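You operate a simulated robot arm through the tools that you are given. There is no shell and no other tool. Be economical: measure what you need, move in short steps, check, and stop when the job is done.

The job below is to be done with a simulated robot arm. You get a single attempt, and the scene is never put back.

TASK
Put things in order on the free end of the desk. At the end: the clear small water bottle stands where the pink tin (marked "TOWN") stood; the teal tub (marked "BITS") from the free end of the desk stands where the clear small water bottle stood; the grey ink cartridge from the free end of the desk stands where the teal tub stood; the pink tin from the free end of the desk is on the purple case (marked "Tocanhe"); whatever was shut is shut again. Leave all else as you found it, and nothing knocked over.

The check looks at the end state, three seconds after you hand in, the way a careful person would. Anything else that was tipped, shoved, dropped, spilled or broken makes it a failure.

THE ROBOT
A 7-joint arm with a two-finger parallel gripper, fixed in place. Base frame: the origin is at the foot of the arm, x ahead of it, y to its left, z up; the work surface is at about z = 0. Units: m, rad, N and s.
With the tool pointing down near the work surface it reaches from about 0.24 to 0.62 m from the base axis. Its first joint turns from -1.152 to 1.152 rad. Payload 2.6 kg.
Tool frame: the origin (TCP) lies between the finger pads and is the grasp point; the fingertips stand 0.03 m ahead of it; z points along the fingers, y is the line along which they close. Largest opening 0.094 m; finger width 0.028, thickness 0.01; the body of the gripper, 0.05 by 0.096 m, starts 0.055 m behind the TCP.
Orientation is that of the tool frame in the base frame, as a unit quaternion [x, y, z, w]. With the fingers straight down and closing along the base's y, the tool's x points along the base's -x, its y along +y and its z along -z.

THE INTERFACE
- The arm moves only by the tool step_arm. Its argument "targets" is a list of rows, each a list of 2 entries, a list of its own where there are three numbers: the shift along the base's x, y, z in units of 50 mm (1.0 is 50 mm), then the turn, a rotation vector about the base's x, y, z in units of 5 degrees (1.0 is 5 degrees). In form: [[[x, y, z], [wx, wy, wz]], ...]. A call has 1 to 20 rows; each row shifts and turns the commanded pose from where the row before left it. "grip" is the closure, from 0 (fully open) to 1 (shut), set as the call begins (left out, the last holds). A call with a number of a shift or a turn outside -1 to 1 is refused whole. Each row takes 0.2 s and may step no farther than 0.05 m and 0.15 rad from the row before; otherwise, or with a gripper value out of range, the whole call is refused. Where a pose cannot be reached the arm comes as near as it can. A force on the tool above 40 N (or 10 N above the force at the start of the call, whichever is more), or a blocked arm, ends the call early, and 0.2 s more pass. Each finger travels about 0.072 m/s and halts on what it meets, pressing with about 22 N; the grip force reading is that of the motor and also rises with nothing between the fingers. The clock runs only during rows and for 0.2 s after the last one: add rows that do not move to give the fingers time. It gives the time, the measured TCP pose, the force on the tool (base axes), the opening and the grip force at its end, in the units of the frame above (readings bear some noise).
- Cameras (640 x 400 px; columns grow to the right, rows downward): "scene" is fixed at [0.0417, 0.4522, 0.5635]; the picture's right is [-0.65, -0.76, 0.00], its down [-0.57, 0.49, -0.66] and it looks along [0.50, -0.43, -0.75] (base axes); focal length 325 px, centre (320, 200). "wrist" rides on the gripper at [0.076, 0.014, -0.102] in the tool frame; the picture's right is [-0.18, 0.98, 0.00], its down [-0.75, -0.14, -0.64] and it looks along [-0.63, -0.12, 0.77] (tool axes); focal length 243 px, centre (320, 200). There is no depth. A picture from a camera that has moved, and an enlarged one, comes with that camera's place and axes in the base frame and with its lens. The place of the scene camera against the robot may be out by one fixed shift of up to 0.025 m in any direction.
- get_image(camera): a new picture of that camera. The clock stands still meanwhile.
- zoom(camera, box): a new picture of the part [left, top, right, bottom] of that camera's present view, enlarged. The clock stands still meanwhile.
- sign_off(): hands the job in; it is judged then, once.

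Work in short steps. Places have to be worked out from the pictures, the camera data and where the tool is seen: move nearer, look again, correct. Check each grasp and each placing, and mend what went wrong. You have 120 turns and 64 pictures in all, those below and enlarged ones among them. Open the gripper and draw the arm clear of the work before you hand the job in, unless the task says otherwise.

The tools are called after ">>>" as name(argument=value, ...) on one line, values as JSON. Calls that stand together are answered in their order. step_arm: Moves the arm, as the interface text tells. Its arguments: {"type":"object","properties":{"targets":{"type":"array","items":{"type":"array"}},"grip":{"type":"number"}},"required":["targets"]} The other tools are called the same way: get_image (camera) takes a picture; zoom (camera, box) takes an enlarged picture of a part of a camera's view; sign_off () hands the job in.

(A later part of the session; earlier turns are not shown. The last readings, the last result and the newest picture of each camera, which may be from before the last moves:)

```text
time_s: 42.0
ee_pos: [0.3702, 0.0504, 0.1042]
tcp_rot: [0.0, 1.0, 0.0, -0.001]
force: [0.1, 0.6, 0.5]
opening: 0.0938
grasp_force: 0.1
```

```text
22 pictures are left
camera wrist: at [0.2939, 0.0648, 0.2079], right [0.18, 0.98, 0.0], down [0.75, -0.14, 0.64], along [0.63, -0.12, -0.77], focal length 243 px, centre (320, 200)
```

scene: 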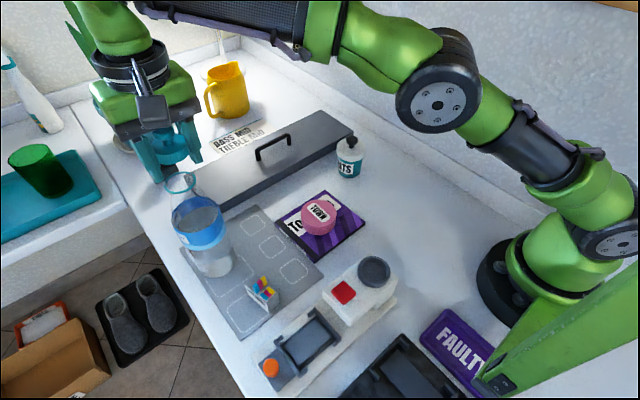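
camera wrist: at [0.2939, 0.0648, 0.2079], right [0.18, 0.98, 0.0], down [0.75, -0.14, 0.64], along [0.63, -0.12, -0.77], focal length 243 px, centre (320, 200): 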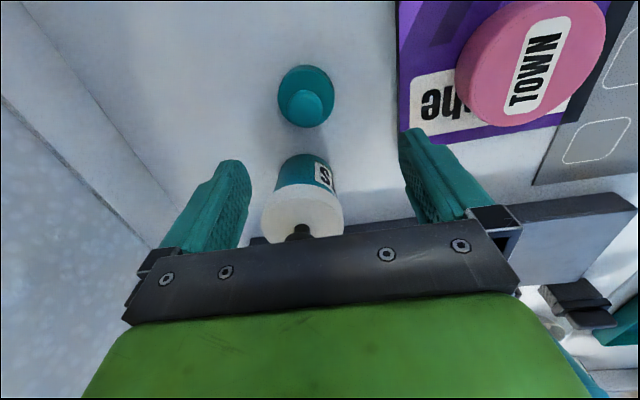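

The cap landed upright, near (0.349, 0.044). Now I rise and go above the open bottle to grip it by the body with the fingers pointing down.

>>> step_arm(targets=[[[-0.2, 0, 0.9], [0, 0, 0]], [[-0.2, 0, 0.9], [0, 0, 0]], [[-0.2, 0.2, 0.9], [0, 0, 0]], [[0, 0.4, 0.8], [0, 0, 0]], [[0, 0.9, 0], [0, 0, 0]], [[0, 0.9, 0], [0, 0, 0]], [[0, 0.9, 0], [0, 0, 0]], [[0, 0.9, 0], [0, 0, 0]], [[0, 0.9, 0], [0, 0, 0]], [[0, 0.9, 0], [0, 0, 0]], [[0.3, 0.7, 0], [0, 0, 0]], [[0.3, 0, 0], [0, 0, 0]], [[0.3, 0, 0], [0, 0, 0]], [[0.3, 0, 0], [0, 0, 0]], [[0, 0, 0], [0, 0, 0]]])

>>> get_image(camera="wrist")

```text
time_s: 45.2
ee_pos: [0.4027, 0.3857, 0.2792]
tcp_rot: [0.0, 1.0, 0.0, 0.0]
force: [-0.4, 0.6, 0.3]
opening: 0.0938
grasp_force: 0.1
```

```text
21 pictures are left
camera wrist: at [0.3248, 0.3999, 0.3827], right [0.18, 0.98, 0.0], down [0.75, -0.14, 0.64], along [0.63, -0.12, -0.77], focal length 243 px, centre (320, 200)
```

wrist: 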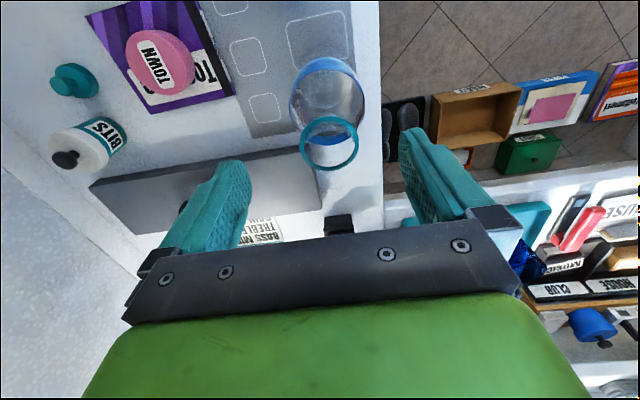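

The rim is centred near (0.409, 0.390) at z ≈ 0.215. I centre over it and descend toward TCP z ≈ 0.17, so that the fingers straddle the top of the label.

>>> step_arm(targets=[[[0.13, 0.09, -0.2], [0, 0, 0]], [[0, 0, -0.5], [0, 0, 0]], [[0, 0, -0.5], [0, 0, 0]], [[0, 0, -0.4], [0, 0, 0]], [[0, 0, -0.3], [0, 0, 0]], [[0, 0, -0.3], [0, 0, 0]], [[0, 0, 0], [0, 0, 0]]])

>>> zoom(camera="scene", box=[110, 130, 302, 290])

```text
time_s: 46.6
ee_pos: [0.4091, 0.3901, 0.1823]
tcp_rot: [0.001, 1.0, 0.008, 0.007]
force: [-0.6, -0.3, 3.1]
opening: 0.0941
grasp_force: 0.1
stopped in row 7: the force on the tool passed its limit (the readings are from after the stop); the commanded pose is now the measured one
```

```text
2.50 times, centred on (206, 210) of scene
camera zoom: at [0.0417, 0.4521, 0.5636], right [-0.65, -0.76, 0.0], down [-0.57, 0.49, -0.66], along [0.5, -0.43, -0.75], focal length 812 px, centre (605, 175)
```

zoom: 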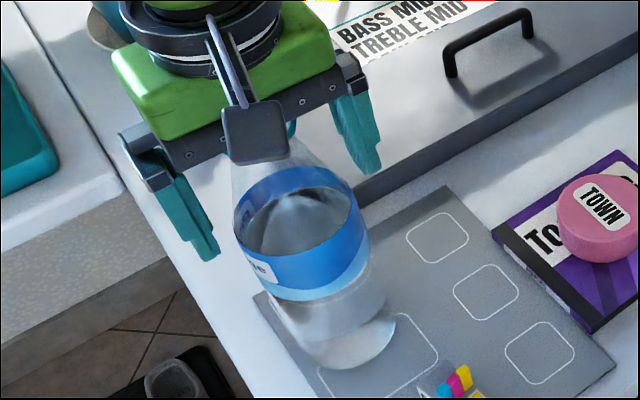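

The palm met the rim: the rim top is really at z ≈ 0.237, so the label top is near 0.17 and the fingertips already overlap it. With this, the bottle axis is now ≈ (0.397, 0.391) and was originally ≈ (0.397, 0.385). I rise 4 mm, shift, level the tool, and close.

>>> step_arm(targets=[[[0, 0, 0.08], [-0.183, 0.16, 0]], [[-0.12, 0, 0], [0, 0, 0]], [[-0.12, 0.02, 0], [0, 0, 0]], [[0, 0, 0], [0, 0, 0]]])

>>> step_arm(targets=[[[0, 0, 0], [0, 0, 0]], [[0, 0, 0], [0, 0, 0]], [[0, 0, 0], [0, 0, 0]], [[0, 0, 0], [0, 0, 0]], [[0, 0, 0], [0, 0, 0]]], grip=1)

>>> step_arm(targets=[[[0, 0, 0.05], [0, 0, 0]], [[0, 0, 0.05], [0, 0, 0]], [[0, 0, 0.05], [0, 0, 0]], [[0, 0, 0.05], [0, 0, 0]], [[0, 0, 0], [0, 0, 0]]])

>>> zoom(camera="scene", box=[110, 130, 302, 290])

```text
time_s: 47.6
ee_pos: [0.3971, 0.3933, 0.1856]
tcp_rot: [0.001, 1.0, -0.002, 0.001]
force: [-0.7, -0.7, -0.6]
opening: 0.094
grasp_force: 0.0
```

```text
time_s: 48.8
ee_pos: [0.3973, 0.3929, 0.1856]
tcp_rot: [0.001, 1.0, -0.001, -0.001]
force: [-1.1, -3.0, 4.0]
opening: 0.0645
grasp_force: 21.8
```

```text
time_s: 50.0
ee_pos: [0.3964, 0.3922, 0.1951]
tcp_rot: [0.001, 1.0, -0.002, 0.0]
force: [0.1, 0.4, -4.8]
opening: 0.0644
grasp_force: 21.7
```

```text
2.50 times, centred on (206, 210) of scene
camera zoom: at [0.0417, 0.4522, 0.5635], right [-0.65, -0.76, 0.0], down [-0.57, 0.49, -0.66], along [0.5, -0.43, -0.75], focal length 812 px, centre (605, 175)
```

zoom: 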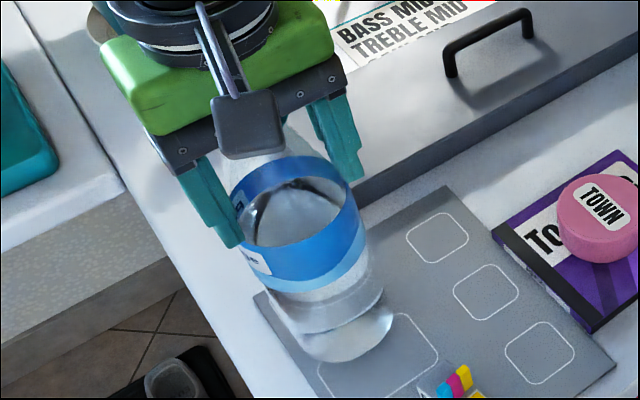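

The bottle is lifted by its body (weight ≈ 5 N, opening 0.0645). I raise it a further 8 cm smoothly.

>>> step_arm(targets=[[[0, 0, 0.06], [0, 0, 0]], [[0, 0, 0.1], [0, 0, 0]], [[0, 0, 0.15], [0, 0, 0]], [[0, 0, 0.2], [0, 0, 0]], [[0, 0, 0.2], [0, 0, 0]], [[0, 0, 0.2], [0, 0, 0]], [[0, 0, 0.2], [0, 0, 0]], [[0, 0, 0.2], [0, 0, 0]], [[0, 0, 0.15], [0, 0, 0]], [[0, 0, 0.1], [0, 0, 0]], [[0, 0, 0.06], [0, 0, 0]], [[0, 0, 0], [0, 0, 0]]])

>>> step_arm(targets=[[[-0.01, -0.05, 0], [0, 0, 0]], [[-0.02, -0.1, 0], [0, 0, 0]], [[-0.04, -0.18, 0], [0, 0, 0]], [[-0.05, -0.26, 0], [0, 0, 0]], [[-0.07, -0.33, 0], [0, 0, 0]], [[-0.09, -0.4, 0], [0, 0, 0]], [[-0.09, -0.4, 0], [0, 0, 0]], [[-0.09, -0.4, 0], [0, 0, 0]], [[-0.09, -0.4, 0], [0, 0, 0]], [[-0.09, -0.4, 0], [0, 0, 0]], [[-0.09, -0.4, 0], [0, 0, 0]], [[-0.09, -0.4, 0], [0, 0, 0]], [[-0.09, -0.4, 0], [0, 0, 0]], [[-0.07, -0.33, 0], [0, 0, 0]], [[-0.05, -0.26, 0], [0, 0, 0]], [[-0.04, -0.18, 0], [0, 0, 0]], [[-0.02, -0.1, 0], [0, 0, 0]], [[-0.01, -0.05, 0], [0, 0, 0]], [[0, 0, 0], [0, 0, 0]]])

>>> get_image(camera="scene")

```text
time_s: 52.6
ee_pos: [0.3958, 0.3926, 0.2767]
tcp_rot: [0.002, 1.0, -0.001, 0.0]
force: [-0.4, -0.5, -5.4]
opening: 0.0642
grasp_force: 22.3
```

```text
time_s: 56.6
ee_pos: [0.3418, 0.141, 0.2765]
tcp_rot: [0.001, 1.0, -0.001, 0.0]
force: [0.5, 0.3, -5.2]
opening: 0.0643
grasp_force: 22.2
```

```text
18 pictures are left
```

scene: 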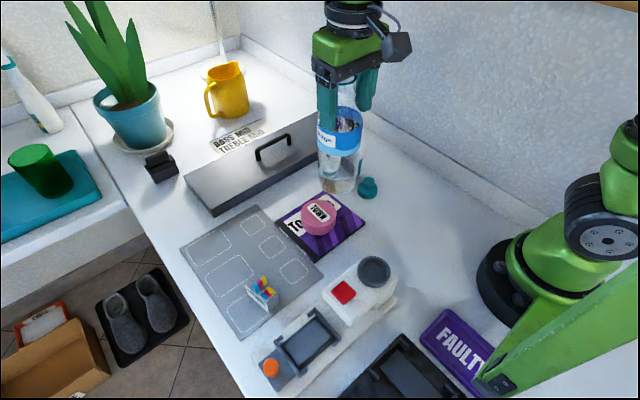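

The bottle travels upright. I continue to above the tin's old place (0.305, -0.036).

>>> step_arm(targets=[[[-0.02, -0.06, 0], [0, 0, 0]], [[-0.03, -0.14, 0], [0, 0, 0]], [[-0.05, -0.24, 0], [0, 0, 0]], [[-0.08, -0.34, 0], [0, 0, 0]], [[-0.09, -0.42, 0], [0, 0, 0]], [[-0.1, -0.45, 0], [0, 0, 0]], [[-0.1, -0.45, 0], [0, 0, 0]], [[-0.09, -0.42, 0], [0, 0, 0]], [[-0.08, -0.38, 0], [0, 0, 0]], [[-0.05, -0.3, 0], [0, 0, 0]], [[-0.03, -0.2, 0], [0, 0, 0]], [[-0.02, -0.1, 0], [0, 0, 0]], [[0, -0.04, 0], [0, 0, 0]], [[0, 0, 0], [0, 0, 0]]])

>>> step_arm(targets=[[[0, 0, -0.06], [0, 0, 0]], [[0, 0, -0.12], [0, 0, 0]], [[0, 0, -0.2], [0, 0, 0]], [[0, 0, -0.25], [0, 0, 0]], [[0, 0, -0.25], [0, 0, 0]], [[0, 0, -0.25], [0, 0, 0]], [[0, 0, -0.2], [0, 0, 0]], [[0, 0, -0.15], [0, 0, 0]], [[0, 0, -0.1], [0, 0, 0]], [[0, 0, -0.05], [0, 0, 0]], [[0, 0, 0], [0, 0, 0]]])

>>> zoom(camera="scene", box=[300, 40, 492, 220])

```text
time_s: 59.6
ee_pos: [0.3038, -0.0372, 0.2772]
tcp_rot: [0.001, 1.0, -0.002, 0.0]
force: [0.5, 0.3, -4.4]
opening: 0.0644
grasp_force: 22.1
```

```text
time_s: 62.0
ee_pos: [0.3049, -0.0369, 0.194]
tcp_rot: [0.002, 1.0, 0.0, 0.0]
force: [1.4, -0.5, -4.4]
opening: 0.0642
grasp_force: 22.0
```

```text
2.22 times, centred on (396, 130) of scene
camera zoom: at [0.0417, 0.4522, 0.5635], right [-0.65, -0.76, 0.0], down [-0.57, 0.49, -0.66], along [0.5, -0.43, -0.75], focal length 721 px, centre (151, 356)
```

zoom: 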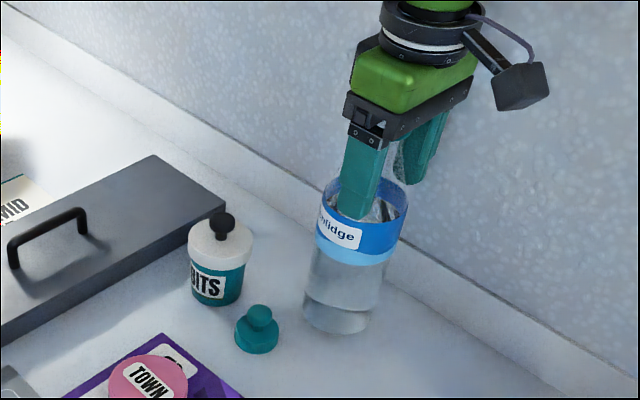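

Bottom is about 1 cm above the desk. I lower the last part in small steps, watching the weight.

>>> step_arm(targets=[[[0, 0, -0.05], [0, 0, 0]], [[0, 0, -0.05], [0, 0, 0]], [[0, 0, -0.03], [0, 0, 0]], [[0, 0, -0.02], [0, 0, 0]], [[0, 0, 0], [0, 0, 0]]])

>>> step_arm(targets=[[[0, 0, -0.02], [0, 0, 0]], [[0, 0, 0], [0, 0, 0]]])

```text
time_s: 63.2
ee_pos: [0.3047, -0.0359, 0.1857]
tcp_rot: [0.001, 1.0, -0.001, -0.001]
force: [0.4, 0.0, -5.2]
opening: 0.0639
grasp_force: 21.4
```

```text
time_s: 63.8
ee_pos: [0.3056, -0.0361, 0.185]
tcp_rot: [0.001, 1.0, -0.001, 0.001]
force: [0.1, 0.2, -5.3]
opening: 0.0641
grasp_force: 22.0
```

Still hanging free (−5 N); I go on by 1 mm steps.

>>> step_arm(targets=[[[0, 0, -0.02], [0, 0, 0]], [[0, 0, 0], [0, 0, 0]]])

>>> step_arm(targets=[[[0, 0, -0.015], [0, 0, 0]], [[0, 0, 0], [0, 0, 0]]])

```text
time_s: 64.4
ee_pos: [0.3045, -0.0373, 0.1849]
tcp_rot: [0.001, 1.0, -0.002, 0.0]
force: [0.2, 0.0, -5.2]
opening: 0.0641
grasp_force: 21.7
```

```text
time_s: 65.0
ee_pos: [0.3036, -0.0372, 0.1835]
tcp_rot: [0.0, 1.0, -0.001, 0.0]
force: [0.5, 0.8, -5.0]
opening: 0.064
grasp_force: 22.2
```

>>> step_arm(targets=[[[0, 0, -0.02], [0, 0, 0]], [[0, 0, 0], [0, 0, 0]]])

>>> step_arm(targets=[[[0, 0, -0.015], [0, 0, 0]], [[0, 0, 0], [0, 0, 0]]])

```text
time_s: 65.6
ee_pos: [0.3055, -0.0369, 0.1827]
tcp_rot: [0.0, 1.0, 0.0, 0.0]
force: [-0.4, -0.3, -5.5]
opening: 0.0639
grasp_force: 22.2
```

```text
time_s: 66.2
ee_pos: [0.3052, -0.0366, 0.1829]
tcp_rot: [0.001, 1.0, -0.001, 0.001]
force: [-5.1, -1.5, 13.8]
opening: 0.064
grasp_force: 21.7
```

The bottle has touched down (force turned to +14 N at z ≈ 0.182). I ease up half a millimetre, open, and rise straight up.

>>> step_arm(targets=[[[0, 0, 0.012], [0, 0, 0]], [[0, 0, 0], [0, 0, 0]]])

>>> step_arm(targets=[[[0, 0, 0], [0, 0, 0]], [[0, 0, 0], [0, 0, 0]], [[0, 0, 0], [0, 0, 0]], [[0, 0, 0.2], [0, 0, 0]], [[0, 0, 0.5], [0, 0, 0]], [[0, 0, 0.8], [0, 0, 0]], [[0, 0, 0.5], [0, 0, 0]], [[0, 0, 0], [0, 0, 0]]], grip=0)

>>> get_image(camera="wrist")

```text
time_s: 66.8
ee_pos: [0.3055, -0.0376, 0.1825]
tcp_rot: [0.0, 1.0, -0.001, 0.0]
force: [1.5, 0.0, 0.6]
opening: 0.0638
grasp_force: 21.6
```

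```text
time_s: 68.6
ee_pos: [0.3058, -0.0359, 0.2841]
tcp_rot: [0.001, 1.0, 0.0, 0.0]
force: [-0.4, 0.4, 0.7]
opening: 0.094
grasp_force: 0.2
```

```text
16 pictures are left
camera wrist: at [0.2296, -0.022, 0.3867], right [0.19, 0.98, 0.0], down [0.75, -0.14, 0.64], along [0.63, -0.12, -0.77], focal length 243 px, centre (320, 200)
```

wrist: 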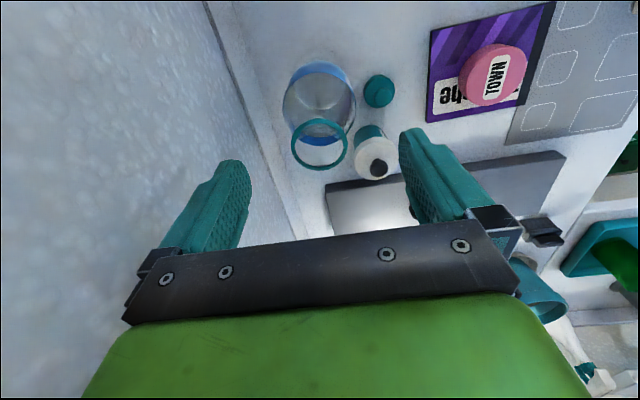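

The bottle stands at (0.305, -0.037). Now the cap at about (0.346, 0.040): I turn the hand by 20° to keep clear of the bottle, move over the cap, narrow the fingers a bit and lower partway.

>>> step_arm(targets=[[[0.2, 0.5, 0], [0, 0, 1]], [[0.3, 0.6, 0], [0, 0, 1]], [[0.3, 0.44, 0], [0, 0, 1]], [[0.05, 0, 0], [0, 0, 1]], [[0, 0, -0.8], [0, 0, 0]], [[0, 0, -0.8], [0, 0, 0]], [[0, 0, -0.8], [0, 0, 0]], [[0, 0, -0.6], [0, 0, 0]], [[0, 0, 0], [0, 0, 0]]], grip=0.25)

>>> get_image(camera="wrist")

```text
time_s: 70.6
ee_pos: [0.3449, 0.0404, 0.1316]
tcp_rot: [-0.173, 0.985, -0.001, 0.0]
force: [-0.1, 0.3, 0.1]
opening: 0.0706
grasp_force: 0.0
```

```text
15 pictures are left
camera wrist: at [0.268, 0.0277, 0.2348], right [-0.16, 0.99, 0.0], down [0.76, 0.12, 0.64], along [0.63, 0.1, -0.77], focal length 243 px, centre (320, 200)
```

wrist: 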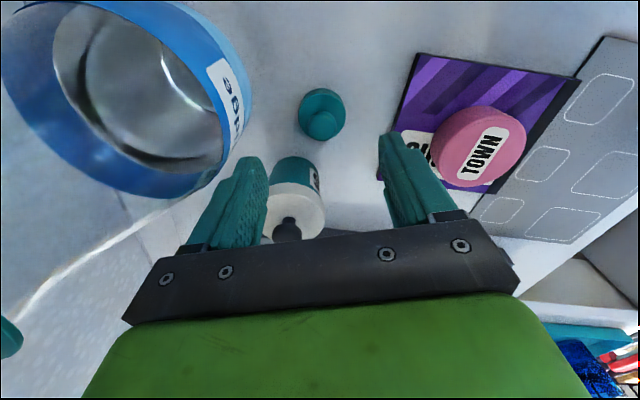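

The cap is centred under the tool at (0.345, 0.041). I lower to TCP z = 0.035, close on the skirt and lift slightly.

>>> step_arm(targets=[[[0, 0, -0.7], [0, 0, 0]], [[0, 0, -0.7], [0, 0, 0]], [[0, 0, -0.5], [0, 0, 0]], [[0, 0.01, -0.03], [0, 0, 0]], [[0, 0, 0], [0, 0, 0]]])

>>> step_arm(targets=[[[0, 0, 0], [0, 0, 0]], [[0, 0, 0], [0, 0, 0]], [[0, 0, 0], [0, 0, 0]], [[0, 0, 0], [0, 0, 0]], [[0, 0, 0.3], [0, 0, 0]], [[0, 0, 0.6], [0, 0, 0]], [[0, 0, 0.6], [0, 0, 0]], [[0, 0, 0], [0, 0, 0]]], grip=1)

>>> get_image(camera="wrist")

```text
time_s: 71.8
ee_pos: [0.347, 0.0414, 0.0347]
tcp_rot: [-0.172, 0.985, -0.001, 0.0]
force: [0.2, 0.2, -0.1]
opening: 0.0705
grasp_force: 0.0
```

```text
time_s: 73.6
ee_pos: [0.3472, 0.0418, 0.1117]
tcp_rot: [-0.173, 0.985, -0.001, 0.0]
force: [-0.8, 0.1, 0.1]
opening: 0.0418
grasp_force: 22.1
```

```text
14 pictures are left
camera wrist: at [0.2698, 0.0283, 0.2147], right [-0.16, 0.99, 0.0], down [0.76, 0.13, 0.64], along [0.63, 0.1, -0.77], focal length 243 px, centre (320, 200)
```

wrist: 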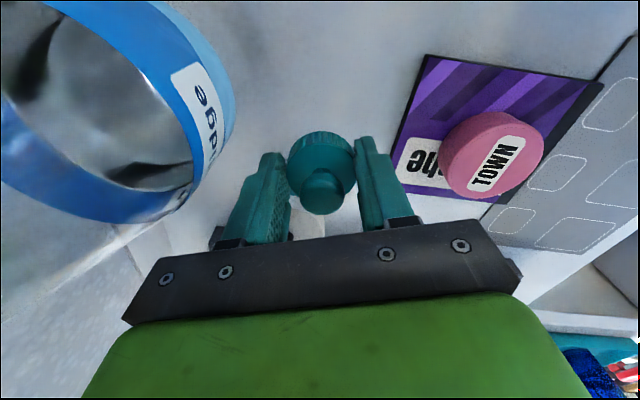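

The cap is held high on the skirt. I rise above the bottle's rim and move over it at (0.305, -0.037).

>>> step_arm(targets=[[[0, 0, 0.7], [0, 0, 0]], [[0, 0, 0.8], [0, 0, 0]], [[0, 0, 0.8], [0, 0, 0]], [[0, 0, 0.8], [0, 0, 0]], [[0, 0, 0.6], [0, 0, 0]], [[-0.25, -0.5, 0], [0, 0, 0]], [[-0.3, -0.6, 0], [0, 0, 0]], [[-0.25, -0.46, 0], [0, 0, 0]], [[0, 0, 0], [0, 0, 0]]])

>>> get_image(camera="wrist")

>>> zoom(camera="scene", box=[320, 40, 480, 200])

```text
time_s: 75.6
ee_pos: [0.3069, -0.0371, 0.2954]
tcp_rot: [-0.173, 0.985, 0.0, 0.0]
force: [-1.1, 0.3, 0.4]
opening: 0.0416
grasp_force: 22.4
```

```text
13 pictures are left
camera wrist: at [0.2314, -0.0498, 0.3986], right [-0.16, 0.99, 0.0], down [0.76, 0.12, 0.64], along [0.63, 0.1, -0.77], focal length 243 px, centre (320, 200)
```

wrist: 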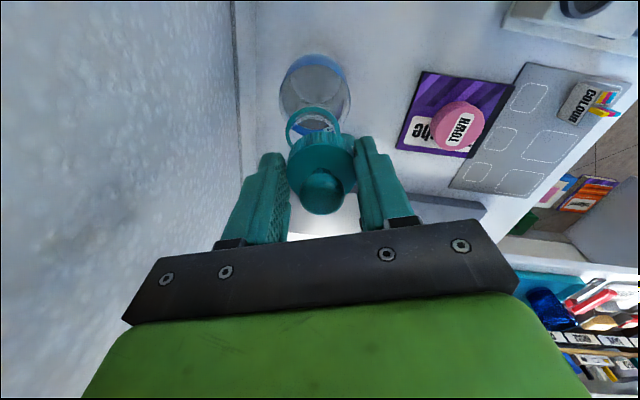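

```text
2.50 times, centred on (400, 120) of scene
camera zoom: at [0.0417, 0.4522, 0.5635], right [-0.65, -0.76, 0.0], down [-0.57, 0.49, -0.66], along [0.5, -0.43, -0.75], focal length 812 px, centre (120, 400)
```

zoom: 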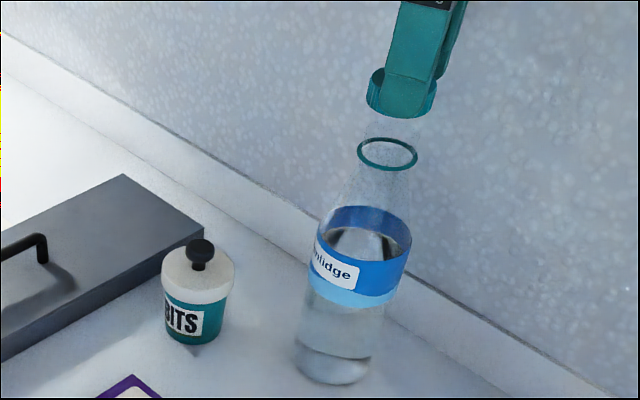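

Cap and rim line up well in both views. I lower slowly toward the rim, watching the force.

>>> step_arm(targets=[[[0, -0.02, -0.15], [0, 0, 0]], [[0, 0, -0.15], [0, 0, 0]], [[0, 0, -0.1], [0, 0, 0]], [[0, 0, -0.06], [0, 0, 0]], [[0, 0, -0.06], [0, 0, 0]], [[0, 0, 0], [0, 0, 0]]])

>>> zoom(camera="scene", box=[350, 40, 450, 140])

```text
time_s: 77.0
ee_pos: [0.3072, -0.0381, 0.2692]
tcp_rot: [-0.173, 0.985, -0.001, 0.0]
force: [0.0, -0.8, -0.3]
opening: 0.0422
grasp_force: 21.9
```

```text
4.00 times, centred on (400, 90) of scene
camera zoom: at [0.0417, 0.4522, 0.5635], right [-0.65, -0.76, 0.0], down [-0.57, 0.49, -0.66], along [0.5, -0.43, -0.75], focal length 1298 px, centre (0, 640)
```

zoom: 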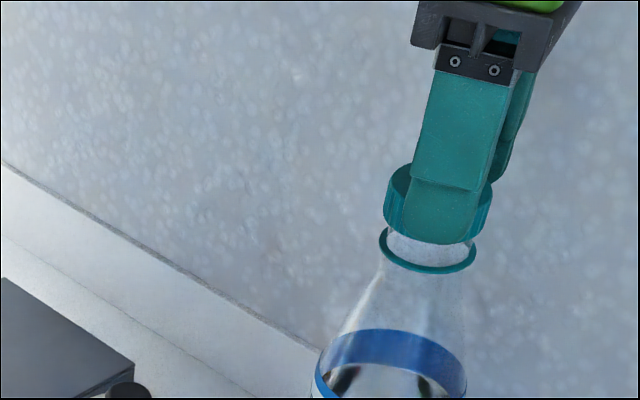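

The cap is already around the clear neck, well centred, with about 1 cm to go to the ring. I lower further in small steps.

>>> step_arm(targets=[[[0, 0, -0.04], [0, 0, 0]], [[0, 0, -0.04], [0, 0, 0]], [[0, 0, -0.04], [0, 0, 0]], [[0, 0, -0.03], [0, 0, 0]], [[0, 0, 0], [0, 0, 0]]])

>>> step_arm(targets=[[[0, 0, -0.03], [0, 0, 0]], [[0, 0, -0.03], [0, 0, 0]], [[0, 0, 0], [0, 0, 0]]])

```text
time_s: 78.2
ee_pos: [0.3081, -0.0383, 0.2635]
tcp_rot: [-0.172, 0.985, -0.001, 0.002]
force: [-0.6, 3.6, 27.7]
opening: 0.0423
grasp_force: 21.9
```

```text
time_s: 78.9
ee_pos: [0.3099, -0.0387, 0.2621]
tcp_rot: [-0.173, 0.985, -0.003, 0.004]
force: [-1.4, -0.1, 3.3]
opening: 0.042
grasp_force: 21.7
stopped in row 3: the force on the tool passed its limit (the readings are from after the stop); the commanded pose is now the measured one
```

There is contact at z ≈ 0.263. I check whether the cap is seated.

>>> zoom(camera="scene", box=[350, 50, 450, 150])

```text
4.00 times, centred on (400, 100) of scene
camera zoom: at [0.0417, 0.4522, 0.5635], right [-0.65, -0.76, 0.0], down [-0.57, 0.49, -0.66], along [0.5, -0.43, -0.75], focal length 1298 px, centre (0, 600)
```

zoom: 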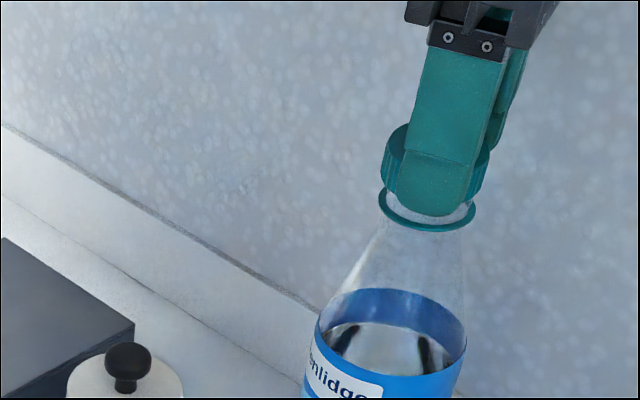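

The cap bottom is still about 1 cm above the ring, apparently resting on the neck's edge. I lift 4 mm, level, shift a little toward where the wrist view put the neck (0.306, -0.041), and try again.

>>> step_arm(targets=[[[-0.03, 0, 0.08], [0.05, 0.1, 0]], [[-0.05, -0.04, 0], [0, 0, 0]], [[0, 0, 0], [0, 0, 0]]])

>>> step_arm(targets=[[[0, 0, -0.04], [0, 0, 0]], [[0, 0, -0.04], [0, 0, 0]], [[0, 0, -0.02], [0, 0, 0]], [[0, 0, 0], [0, 0, 0]]])

```text
time_s: 79.7
ee_pos: [0.3044, -0.0397, 0.2659]
tcp_rot: [-0.172, 0.985, 0.001, 0.0]
force: [0.1, -0.4, 0.2]
opening: 0.0423
grasp_force: 22.4
```

```text
time_s: 80.7
ee_pos: [0.3062, -0.0408, 0.263]
tcp_rot: [-0.173, 0.985, -0.001, 0.003]
force: [-3.3, 0.1, 28.9]
opening: 0.0419
grasp_force: 21.8
```

Still blocked at the same height. I lift 2.5 cm and take one enlarged wrist view to measure the neck against the cap exactly.

>>> step_arm(targets=[[[0, 0, 0.25], [0, 0, 0]], [[0, 0, 0.25], [0, 0, 0]], [[0, 0, 0.1], [0, 0, 0]], [[0, 0, 0], [0, 0, 0]]])

>>> zoom(camera="wrist", box=[240, 80, 400, 220])

>>> zoom(camera="scene", box=[350, 40, 450, 140])

```text
time_s: 81.7
ee_pos: [0.3046, -0.0401, 0.2917]
tcp_rot: [-0.173, 0.985, 0.001, -0.001]
force: [-1.0, 0.1, -0.7]
opening: 0.0419
grasp_force: 22.2
```

```text
2.86 times, centred on (320, 150) of wrist
camera zoom: at [0.2282, -0.0525, 0.3947], right [-0.16, 0.99, 0.0], down [0.76, 0.12, 0.64], along [0.63, 0.1, -0.77], focal length 693 px, centre (320, 343)
```

zoom: 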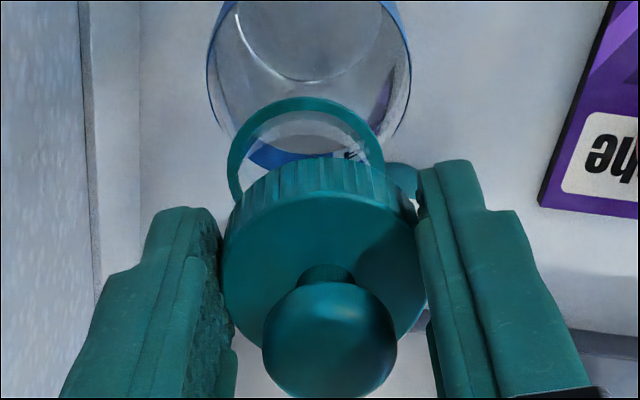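

```text
4.00 times, centred on (400, 90) of scene
camera zoom: at [0.0417, 0.4522, 0.5635], right [-0.65, -0.76, 0.0], down [-0.57, 0.49, -0.66], along [0.5, -0.43, -0.75], focal length 1298 px, centre (0, 640)
```

zoom: 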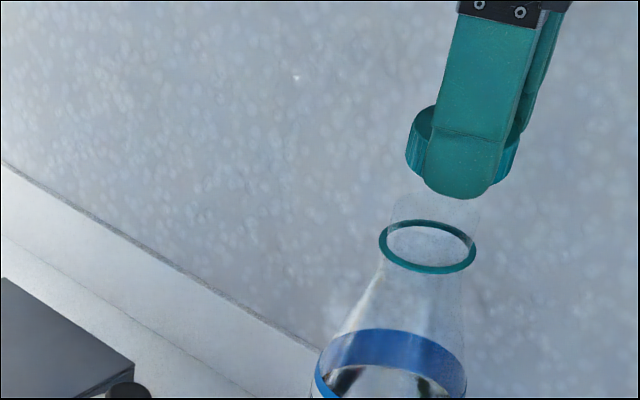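

Now it's clear: the neck stands ≈ 9 mm further in +x and ≈ 3.5 mm in −y than the cap (ring at z ≈ 0.222, clear neck above it). I correct by that and lower again.

>>> step_arm(targets=[[[0.1, -0.04, 0], [0, 0, 0]], [[0.08, -0.03, 0], [0, 0, 0]], [[0, 0, -0.2], [0, 0, 0]], [[0, 0, -0.2], [0, 0, 0]], [[0, 0, -0.06], [0, 0, 0]], [[0, 0, 0], [0, 0, 0]]])

>>> step_arm(targets=[[[0, 0, -0.04], [0, 0, 0]], [[0, 0, -0.04], [0, 0, 0]], [[0, 0, -0.04], [0, 0, 0]], [[0, 0, 0], [0, 0, 0]]])

```text
time_s: 83.1
ee_pos: [0.3124, -0.0434, 0.2683]
tcp_rot: [-0.172, 0.985, 0.001, -0.001]
force: [-0.7, 0.7, 0.3]
opening: 0.042
grasp_force: 22.2
```

```text
time_s: 84.1
ee_pos: [0.3138, -0.0446, 0.2632]
tcp_rot: [-0.173, 0.985, 0.0, 0.001]
force: [-0.8, -0.5, 7.8]
opening: 0.0422
grasp_force: 22.1
```

Light contact at 0.263 again (8 N). I press 2 mm more to see if it slides on.

>>> step_arm(targets=[[[0, 0, -0.02], [0, 0, 0]], [[0, 0, 0], [0, 0, 0]]])

```text
time_s: 84.7
ee_pos: [0.3143, -0.0441, 0.2637]
tcp_rot: [-0.173, 0.985, 0.0, 0.001]
force: [0.6, 0.5, 17.0]
opening: 0.0423
grasp_force: 22.4
```

Still blocked at the same height. My estimates differ mainly in x, so I try further +x in 2–3 mm steps, lifting between tries and watching if the height drops.

>>> step_arm(targets=[[[0, 0, 0.08], [0, 0, 0]], [[0.06, 0, 0], [0, 0, 0]], [[0, 0, -0.05], [0, 0, 0]], [[0, 0, -0.04], [0, 0, 0]], [[0, 0, 0], [0, 0, 0]]])

>>> step_arm(targets=[[[0, 0, 0.08], [0, 0, 0]], [[0.05, 0, 0], [0, 0, 0]], [[0, 0, -0.05], [0, 0, 0]], [[0, 0, -0.04], [0, 0, 0]], [[0, 0, 0], [0, 0, 0]]])

```text
time_s: 85.9
ee_pos: [0.3183, -0.0434, 0.2622]
tcp_rot: [-0.173, 0.985, 0.001, 0.003]
force: [-3.6, 1.0, 31.6]
opening: 0.0418
grasp_force: 21.4
```

```text
time_s: 87.1
ee_pos: [0.3199, -0.0443, 0.263]
tcp_rot: [-0.172, 0.985, 0.0, 0.004]
force: [-1.3, 0.2, 4.6]
opening: 0.042
grasp_force: 22.1
stopped in row 5: the force on the tool passed its limit (the readings are from after the stop); the commanded pose is now the measured one
```

No drop yet. I go back to x ≈ 0.314, hover 4 mm over the contact height, and take enlarged views from both sides to align directly.

>>> step_arm(targets=[[[0, 0, 0.09], [0, 0.09, 0]], [[-0.12, 0.02, 0], [0, 0, 0]], [[0, 0, 0], [0, 0, 0]]])

>>> zoom(camera="scene", box=[376, 66, 436, 116])

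>>> zoom(camera="wrist", box=[260, 90, 380, 190])

```text
time_s: 87.9
ee_pos: [0.3155, -0.0403, 0.268]
tcp_rot: [-0.173, 0.985, 0.001, 0.0]
force: [0.4, 0.6, 0.6]
opening: 0.0417
grasp_force: 21.5
```

```text
8.00 times, centred on (406, 91) of scene
camera zoom: at [0.0417, 0.4522, 0.5635], right [-0.65, -0.76, 0.0], down [-0.57, 0.49, -0.66], along [0.5, -0.43, -0.75], focal length 2597 px, centre (-368, 1072)
```

zoom: 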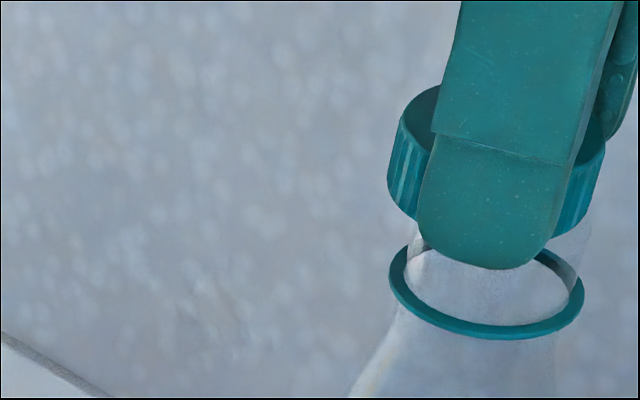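

```text
4.00 times, centred on (320, 140) of wrist
camera zoom: at [0.2381, -0.0541, 0.3713], right [-0.16, 0.99, 0.0], down [0.76, 0.12, 0.64], along [0.63, 0.1, -0.77], focal length 970 px, centre (320, 440)
```

zoom: 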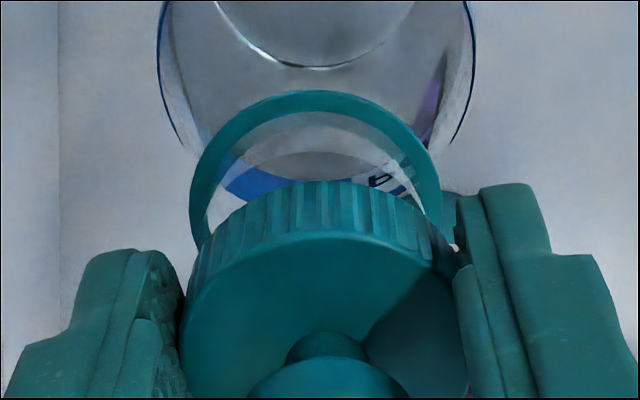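

Both views agree: the cap should be at TCP ≈ (0.3113, -0.043). I move there and lower gently.

>>> step_arm(targets=[[[-0.085, -0.05, 0], [0, 0, 0]], [[0, 0, 0], [0, 0, 0]], [[0, 0, -0.05], [0, 0, 0]], [[0, 0, -0.05], [0, 0, 0]], [[0, 0, 0], [0, 0, 0]]])

>>> step_arm(targets=[[[0, 0, -0.03], [0, 0, 0]], [[0, 0, -0.03], [0, 0, 0]], [[0, 0, 0], [0, 0, 0]]])

```text
time_s: 89.1
ee_pos: [0.3102, -0.0436, 0.2629]
tcp_rot: [-0.172, 0.985, 0.0, 0.0]
force: [-0.4, 0.2, -0.1]
opening: 0.0416
grasp_force: 22.0
```

```text
time_s: 89.9
ee_pos: [0.3102, -0.0451, 0.2609]
tcp_rot: [-0.173, 0.985, 0.001, 0.0]
force: [0.4, 0.1, 0.3]
opening: 0.0419
grasp_force: 21.9
```

It slips on freely: z = 0.261 with no force. I continue down until it seats.

>>> step_arm(targets=[[[0, 0, -0.04], [0, 0, 0]], [[0, 0, -0.04], [0, 0, 0]], [[0, 0, 0], [0, 0, 0]]])

>>> step_arm(targets=[[[0, 0, -0.03], [0, 0, 0]], [[0, 0, -0.03], [0, 0, 0]], [[0, 0, 0], [0, 0, 0]]])

>>> step_arm(targets=[[[0, 0, -0.03], [0, 0, 0]], [[0, 0, 0], [0, 0, 0]]])

```text
time_s: 90.7
ee_pos: [0.3102, -0.0441, 0.2554]
tcp_rot: [-0.173, 0.985, 0.001, 0.0]
force: [0.2, -0.1, 0.9]
opening: 0.0419
grasp_force: 22.1
```

```text
time_s: 91.5
ee_pos: [0.3104, -0.045, 0.2516]
tcp_rot: [-0.173, 0.985, 0.001, 0.0]
force: [-0.6, 0.3, 0.8]
opening: 0.0419
grasp_force: 22.2
```

```text
time_s: 92.1
ee_pos: [0.3101, -0.0459, 0.2512]
tcp_rot: [-0.172, 0.985, 0.001, 0.0]
force: [0.2, -0.1, -0.4]
opening: 0.0423
grasp_force: 22.0
```

>>> step_arm(targets=[[[0, 0, -0.03], [0, 0, 0]], [[0, 0, 0], [0, 0, 0]]])

>>> step_arm(targets=[[[0, 0, -0.03], [0, 0, 0]], [[0, 0, 0], [0, 0, 0]]])

```text
time_s: 92.7
ee_pos: [0.3105, -0.0438, 0.25]
tcp_rot: [-0.173, 0.985, 0.001, 0.0]
force: [-0.2, -0.3, 0.3]
opening: 0.0418
grasp_force: 21.5
```

```text
time_s: 93.3
ee_pos: [0.3103, -0.0433, 0.2499]
tcp_rot: [-0.173, 0.985, 0.0, 0.003]
force: [-3.9, -0.3, 26.0]
opening: 0.0417
grasp_force: 22.2
```

The cap is seated (contact at 0.250, 13 mm further down). I ease off 1 mm, open, and rise; I also turn the hand back and look.

>>> step_arm(targets=[[[0, 0, 0.025], [0, 0, 0]], [[0, 0, 0], [0, 0, 0]]])

>>> step_arm(targets=[[[0, 0, 0], [0, 0, 0]], [[0, 0, 0], [0, 0, 0]], [[0, 0, 0], [0, 0, 0]], [[0, 0, 0.3], [0, 0, 0]], [[0, 0, 0.6], [0, 0, 0]], [[0, 0, 0.6], [0, 0, 0]], [[0.2, 0.5, 0.2], [0, 0, -1]], [[0.3, 0.6, 0], [0, 0, -1]], [[0.4, 0.6, 0], [0, 0, -1]], [[0.4, 0.4, 0], [0, 0, -1]], [[0, 0, 0], [0, 0, 0]]], grip=0)

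>>> get_image(camera="scene")

```text
time_s: 93.9
ee_pos: [0.3113, -0.0437, 0.2509]
tcp_rot: [-0.172, 0.985, 0.001, 0.001]
force: [-1.6, 0.8, 23.7]
opening: 0.042
grasp_force: 22.2
```

```text
time_s: 96.3
ee_pos: [0.3761, 0.0598, 0.3337]
tcp_rot: [0.002, 1.0, 0.001, 0.001]
force: [0.2, 0.0, -1.0]
opening: 0.094
grasp_force: 0.1
```

```text
5 pictures are left
```

scene: 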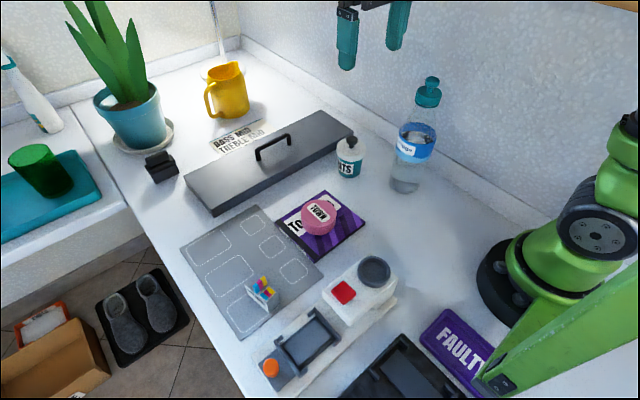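

The capped bottle stands on the tin's old spot. Now the tub: lid and knob come off likewise (the lid is wider than the body), so I'll move lid and body separately. Earlier views put its axis at ≈ (0.428, 0.0215), knob top z ≈ 0.09. I go above it and verify.

>>> step_arm(targets=[[[0.5, -0.4, -0.5], [0, 0, 0]], [[0.5, -0.36, -0.8], [0, 0, 0]], [[0.05, 0, -0.8], [0, 0, 0]], [[0, 0, -0.8], [0, 0, 0]], [[0, 0, -0.6], [0, 0, 0]], [[0, 0, 0], [0, 0, 0]]], grip=0)

>>> get_image(camera="wrist")

```text
refused: row 2 steps farther than a row can; nothing moved
```

```text
4 pictures are left
camera wrist: at [0.2992, 0.0736, 0.4378], right [0.19, 0.98, 0.0], down [0.75, -0.14, 0.64], along [0.63, -0.12, -0.77], focal length 243 px, centre (320, 200)
```

wrist: 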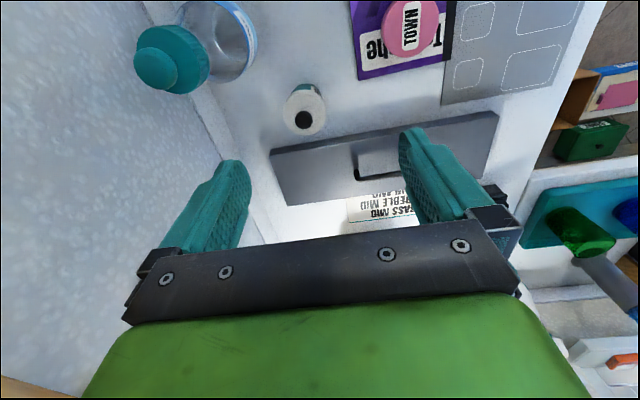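

A row was too long, nothing moved; but the picture confirms the tub axis at (0.429, 0.0225). I move over it and lower to z ≈ 0.104 so the tips bracket the knob.

>>> step_arm(targets=[[[0.5, -0.35, 0], [0, 0, 0]], [[0.5, -0.35, 0], [0, 0, 0]], [[0.06, -0.046, -0.7], [0, 0, 0]], [[0, 0, -0.8], [0, 0, 0]], [[0, 0, -0.8], [0, 0, 0]], [[0, 0, -0.8], [0, 0, 0]], [[0, 0, -0.8], [0, 0, 0]], [[0, 0, -0.5], [0, 0, 0]], [[0, 0, -0.2], [0, 0, 0]], [[0, 0, 0], [0, 0, 0]]], grip=0.4)

```text
time_s: 98.5
ee_pos: [0.4274, 0.0226, 0.1057]
tcp_rot: [0.003, 1.0, 0.001, 0.001]
force: [-9.1, -0.8, 21.5]
opening: 0.0561
grasp_force: 0.0
```

There's contact (21 N) — the tips rest on the lid top at z ≈ 0.076. I rise 3 mm and check that the force goes away.

>>> step_arm(targets=[[[0, 0, 0.06], [0, 0, 0]], [[0, 0, 0], [0, 0, 0]]])

```text
time_s: 99.1
ee_pos: [0.4283, 0.0206, 0.1054]
tcp_rot: [0.0, 1.0, 0.001, -0.001]
force: [0.1, 0.1, 0.6]
opening: 0.0565
grasp_force: 0.1
```

Free now at 0.1055. I close gently on the knob.

>>> step_arm(targets=[[[0, 0, 0], [0, 0, 0]], [[0, 0, 0], [0, 0, 0]], [[0, 0, 0], [0, 0, 0]], [[0, 0, 0], [0, 0, 0]]], grip=1)

```text
time_s: 100.1
ee_pos: [0.4279, 0.0224, 0.1064]
tcp_rot: [0.0, 1.0, 0.002, 0.0]
force: [-0.6, 0.4, -0.4]
opening: 0.0246
grasp_force: 22.4
```

The knob is held (0.0246). I lift slowly 3 cm and see the weight.

>>> step_arm(targets=[[[0, 0, 0.05], [0, 0, 0]], [[0, 0, 0.08], [0, 0, 0]], [[0, 0, 0.12], [0, 0, 0]], [[0, 0, 0.12], [0, 0, 0]], [[0, 0, 0.12], [0, 0, 0]], [[0, 0, 0.08], [0, 0, 0]], [[0, 0, 0.05], [0, 0, 0]], [[0, 0, 0], [0, 0, 0]], [[0, 0, 0], [0, 0, 0]]])

>>> zoom(camera="scene", box=[280, 90, 440, 190])

```text
time_s: 102.1
ee_pos: [0.4281, 0.0224, 0.1378]
tcp_rot: [0.001, 1.0, 0.001, 0.0]
force: [-0.7, -0.5, -1.2]
opening: 0.0244
grasp_force: 21.8
```

```text
4.00 times, centred on (360, 140) of scene
camera zoom: at [0.0417, 0.4522, 0.5635], right [-0.65, -0.76, 0.0], down [-0.57, 0.49, -0.66], along [0.5, -0.43, -0.75], focal length 1298 px, centre (160, 440)
```

zoom: 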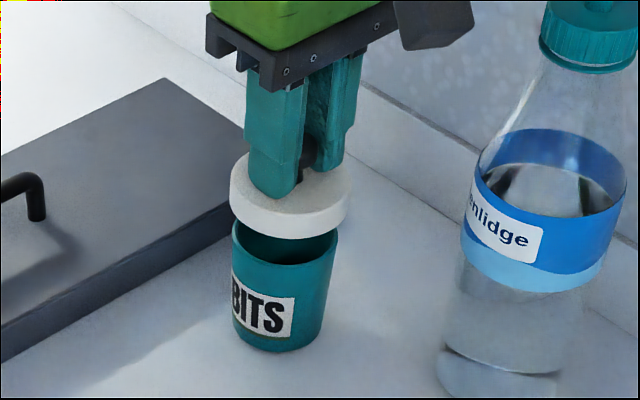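

The lid came off cleanly; the open body stays put. I park the lid at an exact offset of (-68, +33) mm on free desk so that I can regrip it by dead reckoning.

>>> step_arm(targets=[[[0, 0, 0.3], [0, 0, 0]], [[0, 0, 0.3], [0, 0, 0]], [[-0.36, 0.16, 0], [0, 0, 0]], [[-0.5, 0.25, 0], [0, 0, 0]], [[-0.5, 0.25, 0], [0, 0, 0]], [[0, 0, -0.4], [0, 0, 0]], [[0, 0, -0.5], [0, 0, 0]], [[0, 0, -0.4], [0, 0, 0]], [[0, 0, -0.3], [0, 0, 0]], [[0, 0, 0], [0, 0, 0]]])

```text
time_s: 104.3
ee_pos: [0.361, 0.0553, 0.0881]
tcp_rot: [0.001, 1.0, 0.0, 0.0]
force: [-0.4, 0.4, -0.4]
opening: 0.024
grasp_force: 21.9
```

>>> step_arm(targets=[[[0, 0, -0.15], [0, 0, 0]], [[0, 0, -0.15], [0, 0, 0]], [[0, 0, -0.1], [0, 0, 0]], [[0, 0, 0], [0, 0, 0]]])

>>> step_arm(targets=[[[0, 0, -0.04], [0, 0, 0]], [[0, 0, -0.04], [0, 0, 0]], [[0, 0, 0], [0, 0, 0]]])

>>> step_arm(targets=[[[0, 0, -0.04], [0, 0, 0]], [[0, 0, -0.04], [0, 0, 0]], [[0, 0, 0], [0, 0, 0]]])

```text
time_s: 105.3
ee_pos: [0.3622, 0.0564, 0.0677]
tcp_rot: [0.001, 1.0, 0.001, 0.0]
force: [0.2, -0.2, -1.0]
opening: 0.0242
grasp_force: 21.8
```

```text
time_s: 106.1
ee_pos: [0.3615, 0.0561, 0.064]
tcp_rot: [0.001, 1.0, 0.001, 0.0]
force: [-0.8, -0.3, -1.6]
opening: 0.0242
grasp_force: 21.9
```

```text
time_s: 106.9
ee_pos: [0.3609, 0.0555, 0.0602]
tcp_rot: [0.001, 1.0, 0.001, -0.001]
force: [-1.1, -0.2, -0.9]
opening: 0.0245
grasp_force: 22.3
```

Still free; I keep lowering in 2–3 mm pieces.

>>> step_arm(targets=[[[0, 0, -0.03], [0, 0, 0]], [[0, 0, -0.03], [0, 0, 0]], [[0, 0, 0], [0, 0, 0]]])

>>> step_arm(targets=[[[0, 0, -0.03], [0, 0, 0]], [[0, 0, 0], [0, 0, 0]]])

>>> step_arm(targets=[[[0, 0, -0.03], [0, 0, 0]], [[0, 0, 0], [0, 0, 0]]])

```text
time_s: 107.7
ee_pos: [0.361, 0.057, 0.0574]
tcp_rot: [0.001, 1.0, 0.0, 0.0]
force: [0.8, -0.5, -1.0]
opening: 0.0244
grasp_force: 22.7
```

```text
time_s: 108.3
ee_pos: [0.3606, 0.0569, 0.0562]
tcp_rot: [0.001, 1.0, 0.002, 0.0]
force: [-1.2, 0.9, -0.2]
opening: 0.024
grasp_force: 22.1
```

```text
time_s: 108.9
ee_pos: [0.3609, 0.0562, 0.0544]
tcp_rot: [0.001, 1.0, 0.0, 0.0]
force: [-0.2, -0.4, -0.7]
opening: 0.024
grasp_force: 22.1
```

>>> step_arm(targets=[[[0, 0, -0.03], [0, 0, 0]], [[0, 0, 0], [0, 0, 0]]])

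>>> step_arm(targets=[[[0, 0, -0.03], [0, 0, 0]], [[0, 0, 0], [0, 0, 0]]])

>>> step_arm(targets=[[[0, 0, -0.025], [0, 0, 0]], [[0, 0, 0], [0, 0, 0]]])

```text
time_s: 109.5
ee_pos: [0.3601, 0.0552, 0.0519]
tcp_rot: [0.001, 1.0, 0.0, 0.0]
force: [-0.4, -0.2, -1.0]
opening: 0.024
grasp_force: 22.3
```

```text
time_s: 110.1
ee_pos: [0.3613, 0.0569, 0.0509]
tcp_rot: [0.001, 1.0, 0.001, 0.0]
force: [-0.2, -0.6, -0.8]
opening: 0.024
grasp_force: 21.8
```

```text
time_s: 110.7
ee_pos: [0.3614, 0.0553, 0.0501]
tcp_rot: [0.001, 1.0, 0.0, 0.0]
force: [-0.4, 0.1, -0.2]
opening: 0.0241
grasp_force: 22.4
```

>>> step_arm(targets=[[[0, 0, -0.025], [0, 0, 0]], [[0, 0, 0], [0, 0, 0]]])

>>> step_arm(targets=[[[0, 0, -0.02], [0, 0, 0]], [[0, 0, 0], [0, 0, 0]]])

```text
time_s: 111.3
ee_pos: [0.3617, 0.0558, 0.0487]
tcp_rot: [0.001, 1.0, 0.001, 0.0]
force: [0.5, -0.1, -0.9]
opening: 0.0241
grasp_force: 21.9
```

```text
time_s: 111.9
ee_pos: [0.3602, 0.0555, 0.0473]
tcp_rot: [0.001, 1.0, 0.001, 0.0]
force: [0.4, 0.4, -0.5]
opening: 0.0237
grasp_force: 22.1
```

>>> step_arm(targets=[[[0, 0, -0.02], [0, 0, 0]], [[0, 0, 0], [0, 0, 0]]])

>>> step_arm(targets=[[[0, 0, -0.02], [0, 0, 0]], [[0, 0, 0], [0, 0, 0]]])

>>> step_arm(targets=[[[0, 0, -0.02], [0, 0, 0]], [[0, 0, 0], [0, 0, 0]]])

```text
time_s: 112.5
ee_pos: [0.3614, 0.0543, 0.0467]
tcp_rot: [0.0, 1.0, 0.0, -0.001]
force: [-0.4, 0.1, -0.3]
opening: 0.0239
grasp_force: 21.5
```

```text
time_s: 113.1
ee_pos: [0.3609, 0.0561, 0.046]
tcp_rot: [0.001, 1.0, 0.001, 0.001]
force: [0.1, 0.1, 0.1]
opening: 0.0238
grasp_force: 22.0
```

```text
time_s: 113.7
ee_pos: [0.3605, 0.0563, 0.0438]
tcp_rot: [0.0, 1.0, 0.001, 0.0]
force: [-0.3, -0.3, -0.4]
opening: 0.024
grasp_force: 21.4
```

>>> step_arm(targets=[[[0, 0, -0.03], [0, 0, 0]], [[0, 0, 0], [0, 0, 0]]])

>>> step_arm(targets=[[[0, 0, -0.03], [0, 0, 0]], [[0, 0, 0], [0, 0, 0]]])

>>> step_arm(targets=[[[0, 0, -0.02], [0, 0, 0]], [[0, 0, 0], [0, 0, 0]]])

>>> step_arm(targets=[[[0, 0, -0.02], [0, 0, 0]], [[0, 0, 0], [0, 0, 0]]])

```text
time_s: 114.3
ee_pos: [0.3606, 0.0543, 0.0437]
tcp_rot: [0.0, 1.0, 0.001, 0.001]
force: [0.7, -0.5, 0.3]
opening: 0.0239
grasp_force: 21.9
```

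```text
time_s: 114.9
ee_pos: [0.3612, 0.055, 0.042]
tcp_rot: [0.001, 1.0, 0.001, 0.0]
force: [0.5, 0.1, -0.6]
opening: 0.0239
grasp_force: 22.1
```

```text
time_s: 115.5
ee_pos: [0.361, 0.0548, 0.0408]
tcp_rot: [0.0, 1.0, 0.002, 0.0]
force: [-0.2, -0.8, -0.4]
opening: 0.0238
grasp_force: 22.4
```

```text
time_s: 116.1
ee_pos: [0.3609, 0.0558, 0.0388]
tcp_rot: [0.001, 1.0, 0.001, 0.001]
force: [0.3, -0.1, 0.9]
opening: 0.0237
grasp_force: 21.7
```

Unexpectedly low without contact; I spend one zoom to see where the lid is.

>>> zoom(camera="scene", box=[280, 100, 440, 220])

```text
3.33 times, centred on (360, 160) of scene
camera zoom: at [0.0417, 0.4522, 0.5635], right [-0.65, -0.76, 0.0], down [-0.57, 0.49, -0.66], along [0.5, -0.43, -0.75], focal length 1082 px, centre (187, 333)
```

zoom: 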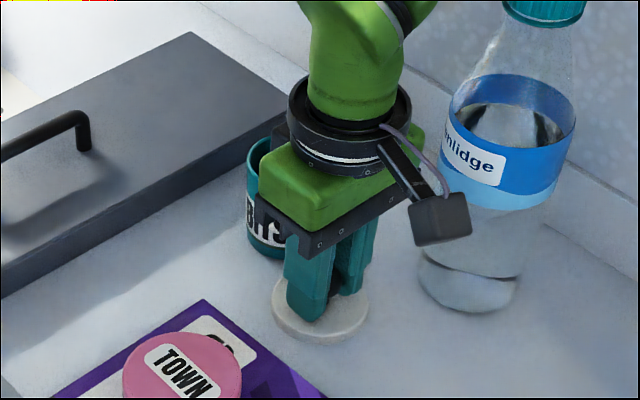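

The lid is practically on the desk. I go 1 mm lower, open, and rise straight up.

>>> step_arm(targets=[[[0, 0, -0.02], [0, 0, 0]], [[0, 0, 0], [0, 0, 0]]])

>>> step_arm(targets=[[[0, 0, -0.02], [0, 0, 0]], [[0, 0, 0], [0, 0, 0]]])

```text
time_s: 116.7
ee_pos: [0.3607, 0.0551, 0.0379]
tcp_rot: [0.001, 1.0, 0.001, 0.0]
force: [-0.3, 0.2, -0.4]
opening: 0.024
grasp_force: 22.4
```

```text
time_s: 117.3
ee_pos: [0.3603, 0.0559, 0.0365]
tcp_rot: [0.001, 1.0, 0.001, 0.0]
force: [-0.1, -1.0, 0.3]
opening: 0.024
grasp_force: 21.9
```

>>> step_arm(targets=[[[0, 0, 0], [0, 0, 0]], [[0, 0, 0], [0, 0, 0]], [[0, 0, 0], [0, 0, 0]], [[0, 0, 0.2], [0, 0, 0]], [[0, 0, 0.4], [0, 0, 0]], [[0, 0, 0.6], [0, 0, 0]], [[0, 0, 0.6], [0, 0, 0]], [[0, 0, 0], [0, 0, 0]]], grip=0.2)

>>> get_image(camera="wrist")

```text
time_s: 119.1
ee_pos: [0.3597, 0.056, 0.1272]
tcp_rot: [0.0, 1.0, 0.001, 0.001]
force: [0.2, 0.4, -0.7]
opening: 0.0752
grasp_force: 0.2
```

```text
1 pictures are left
camera wrist: at [0.2835, 0.07, 0.2303], right [0.19, 0.98, 0.0], down [0.75, -0.14, 0.64], along [0.63, -0.12, -0.77], focal length 243 px, centre (320, 200)
```

wrist: 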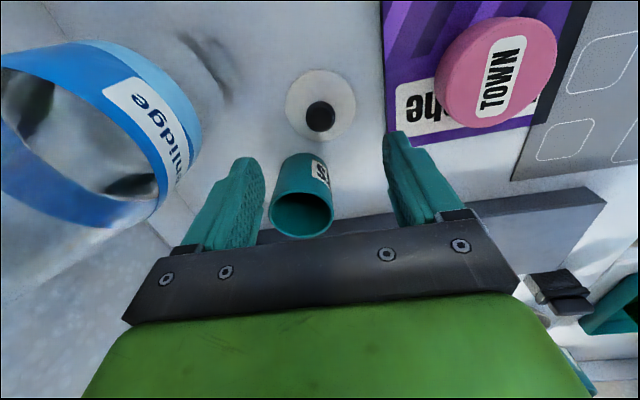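

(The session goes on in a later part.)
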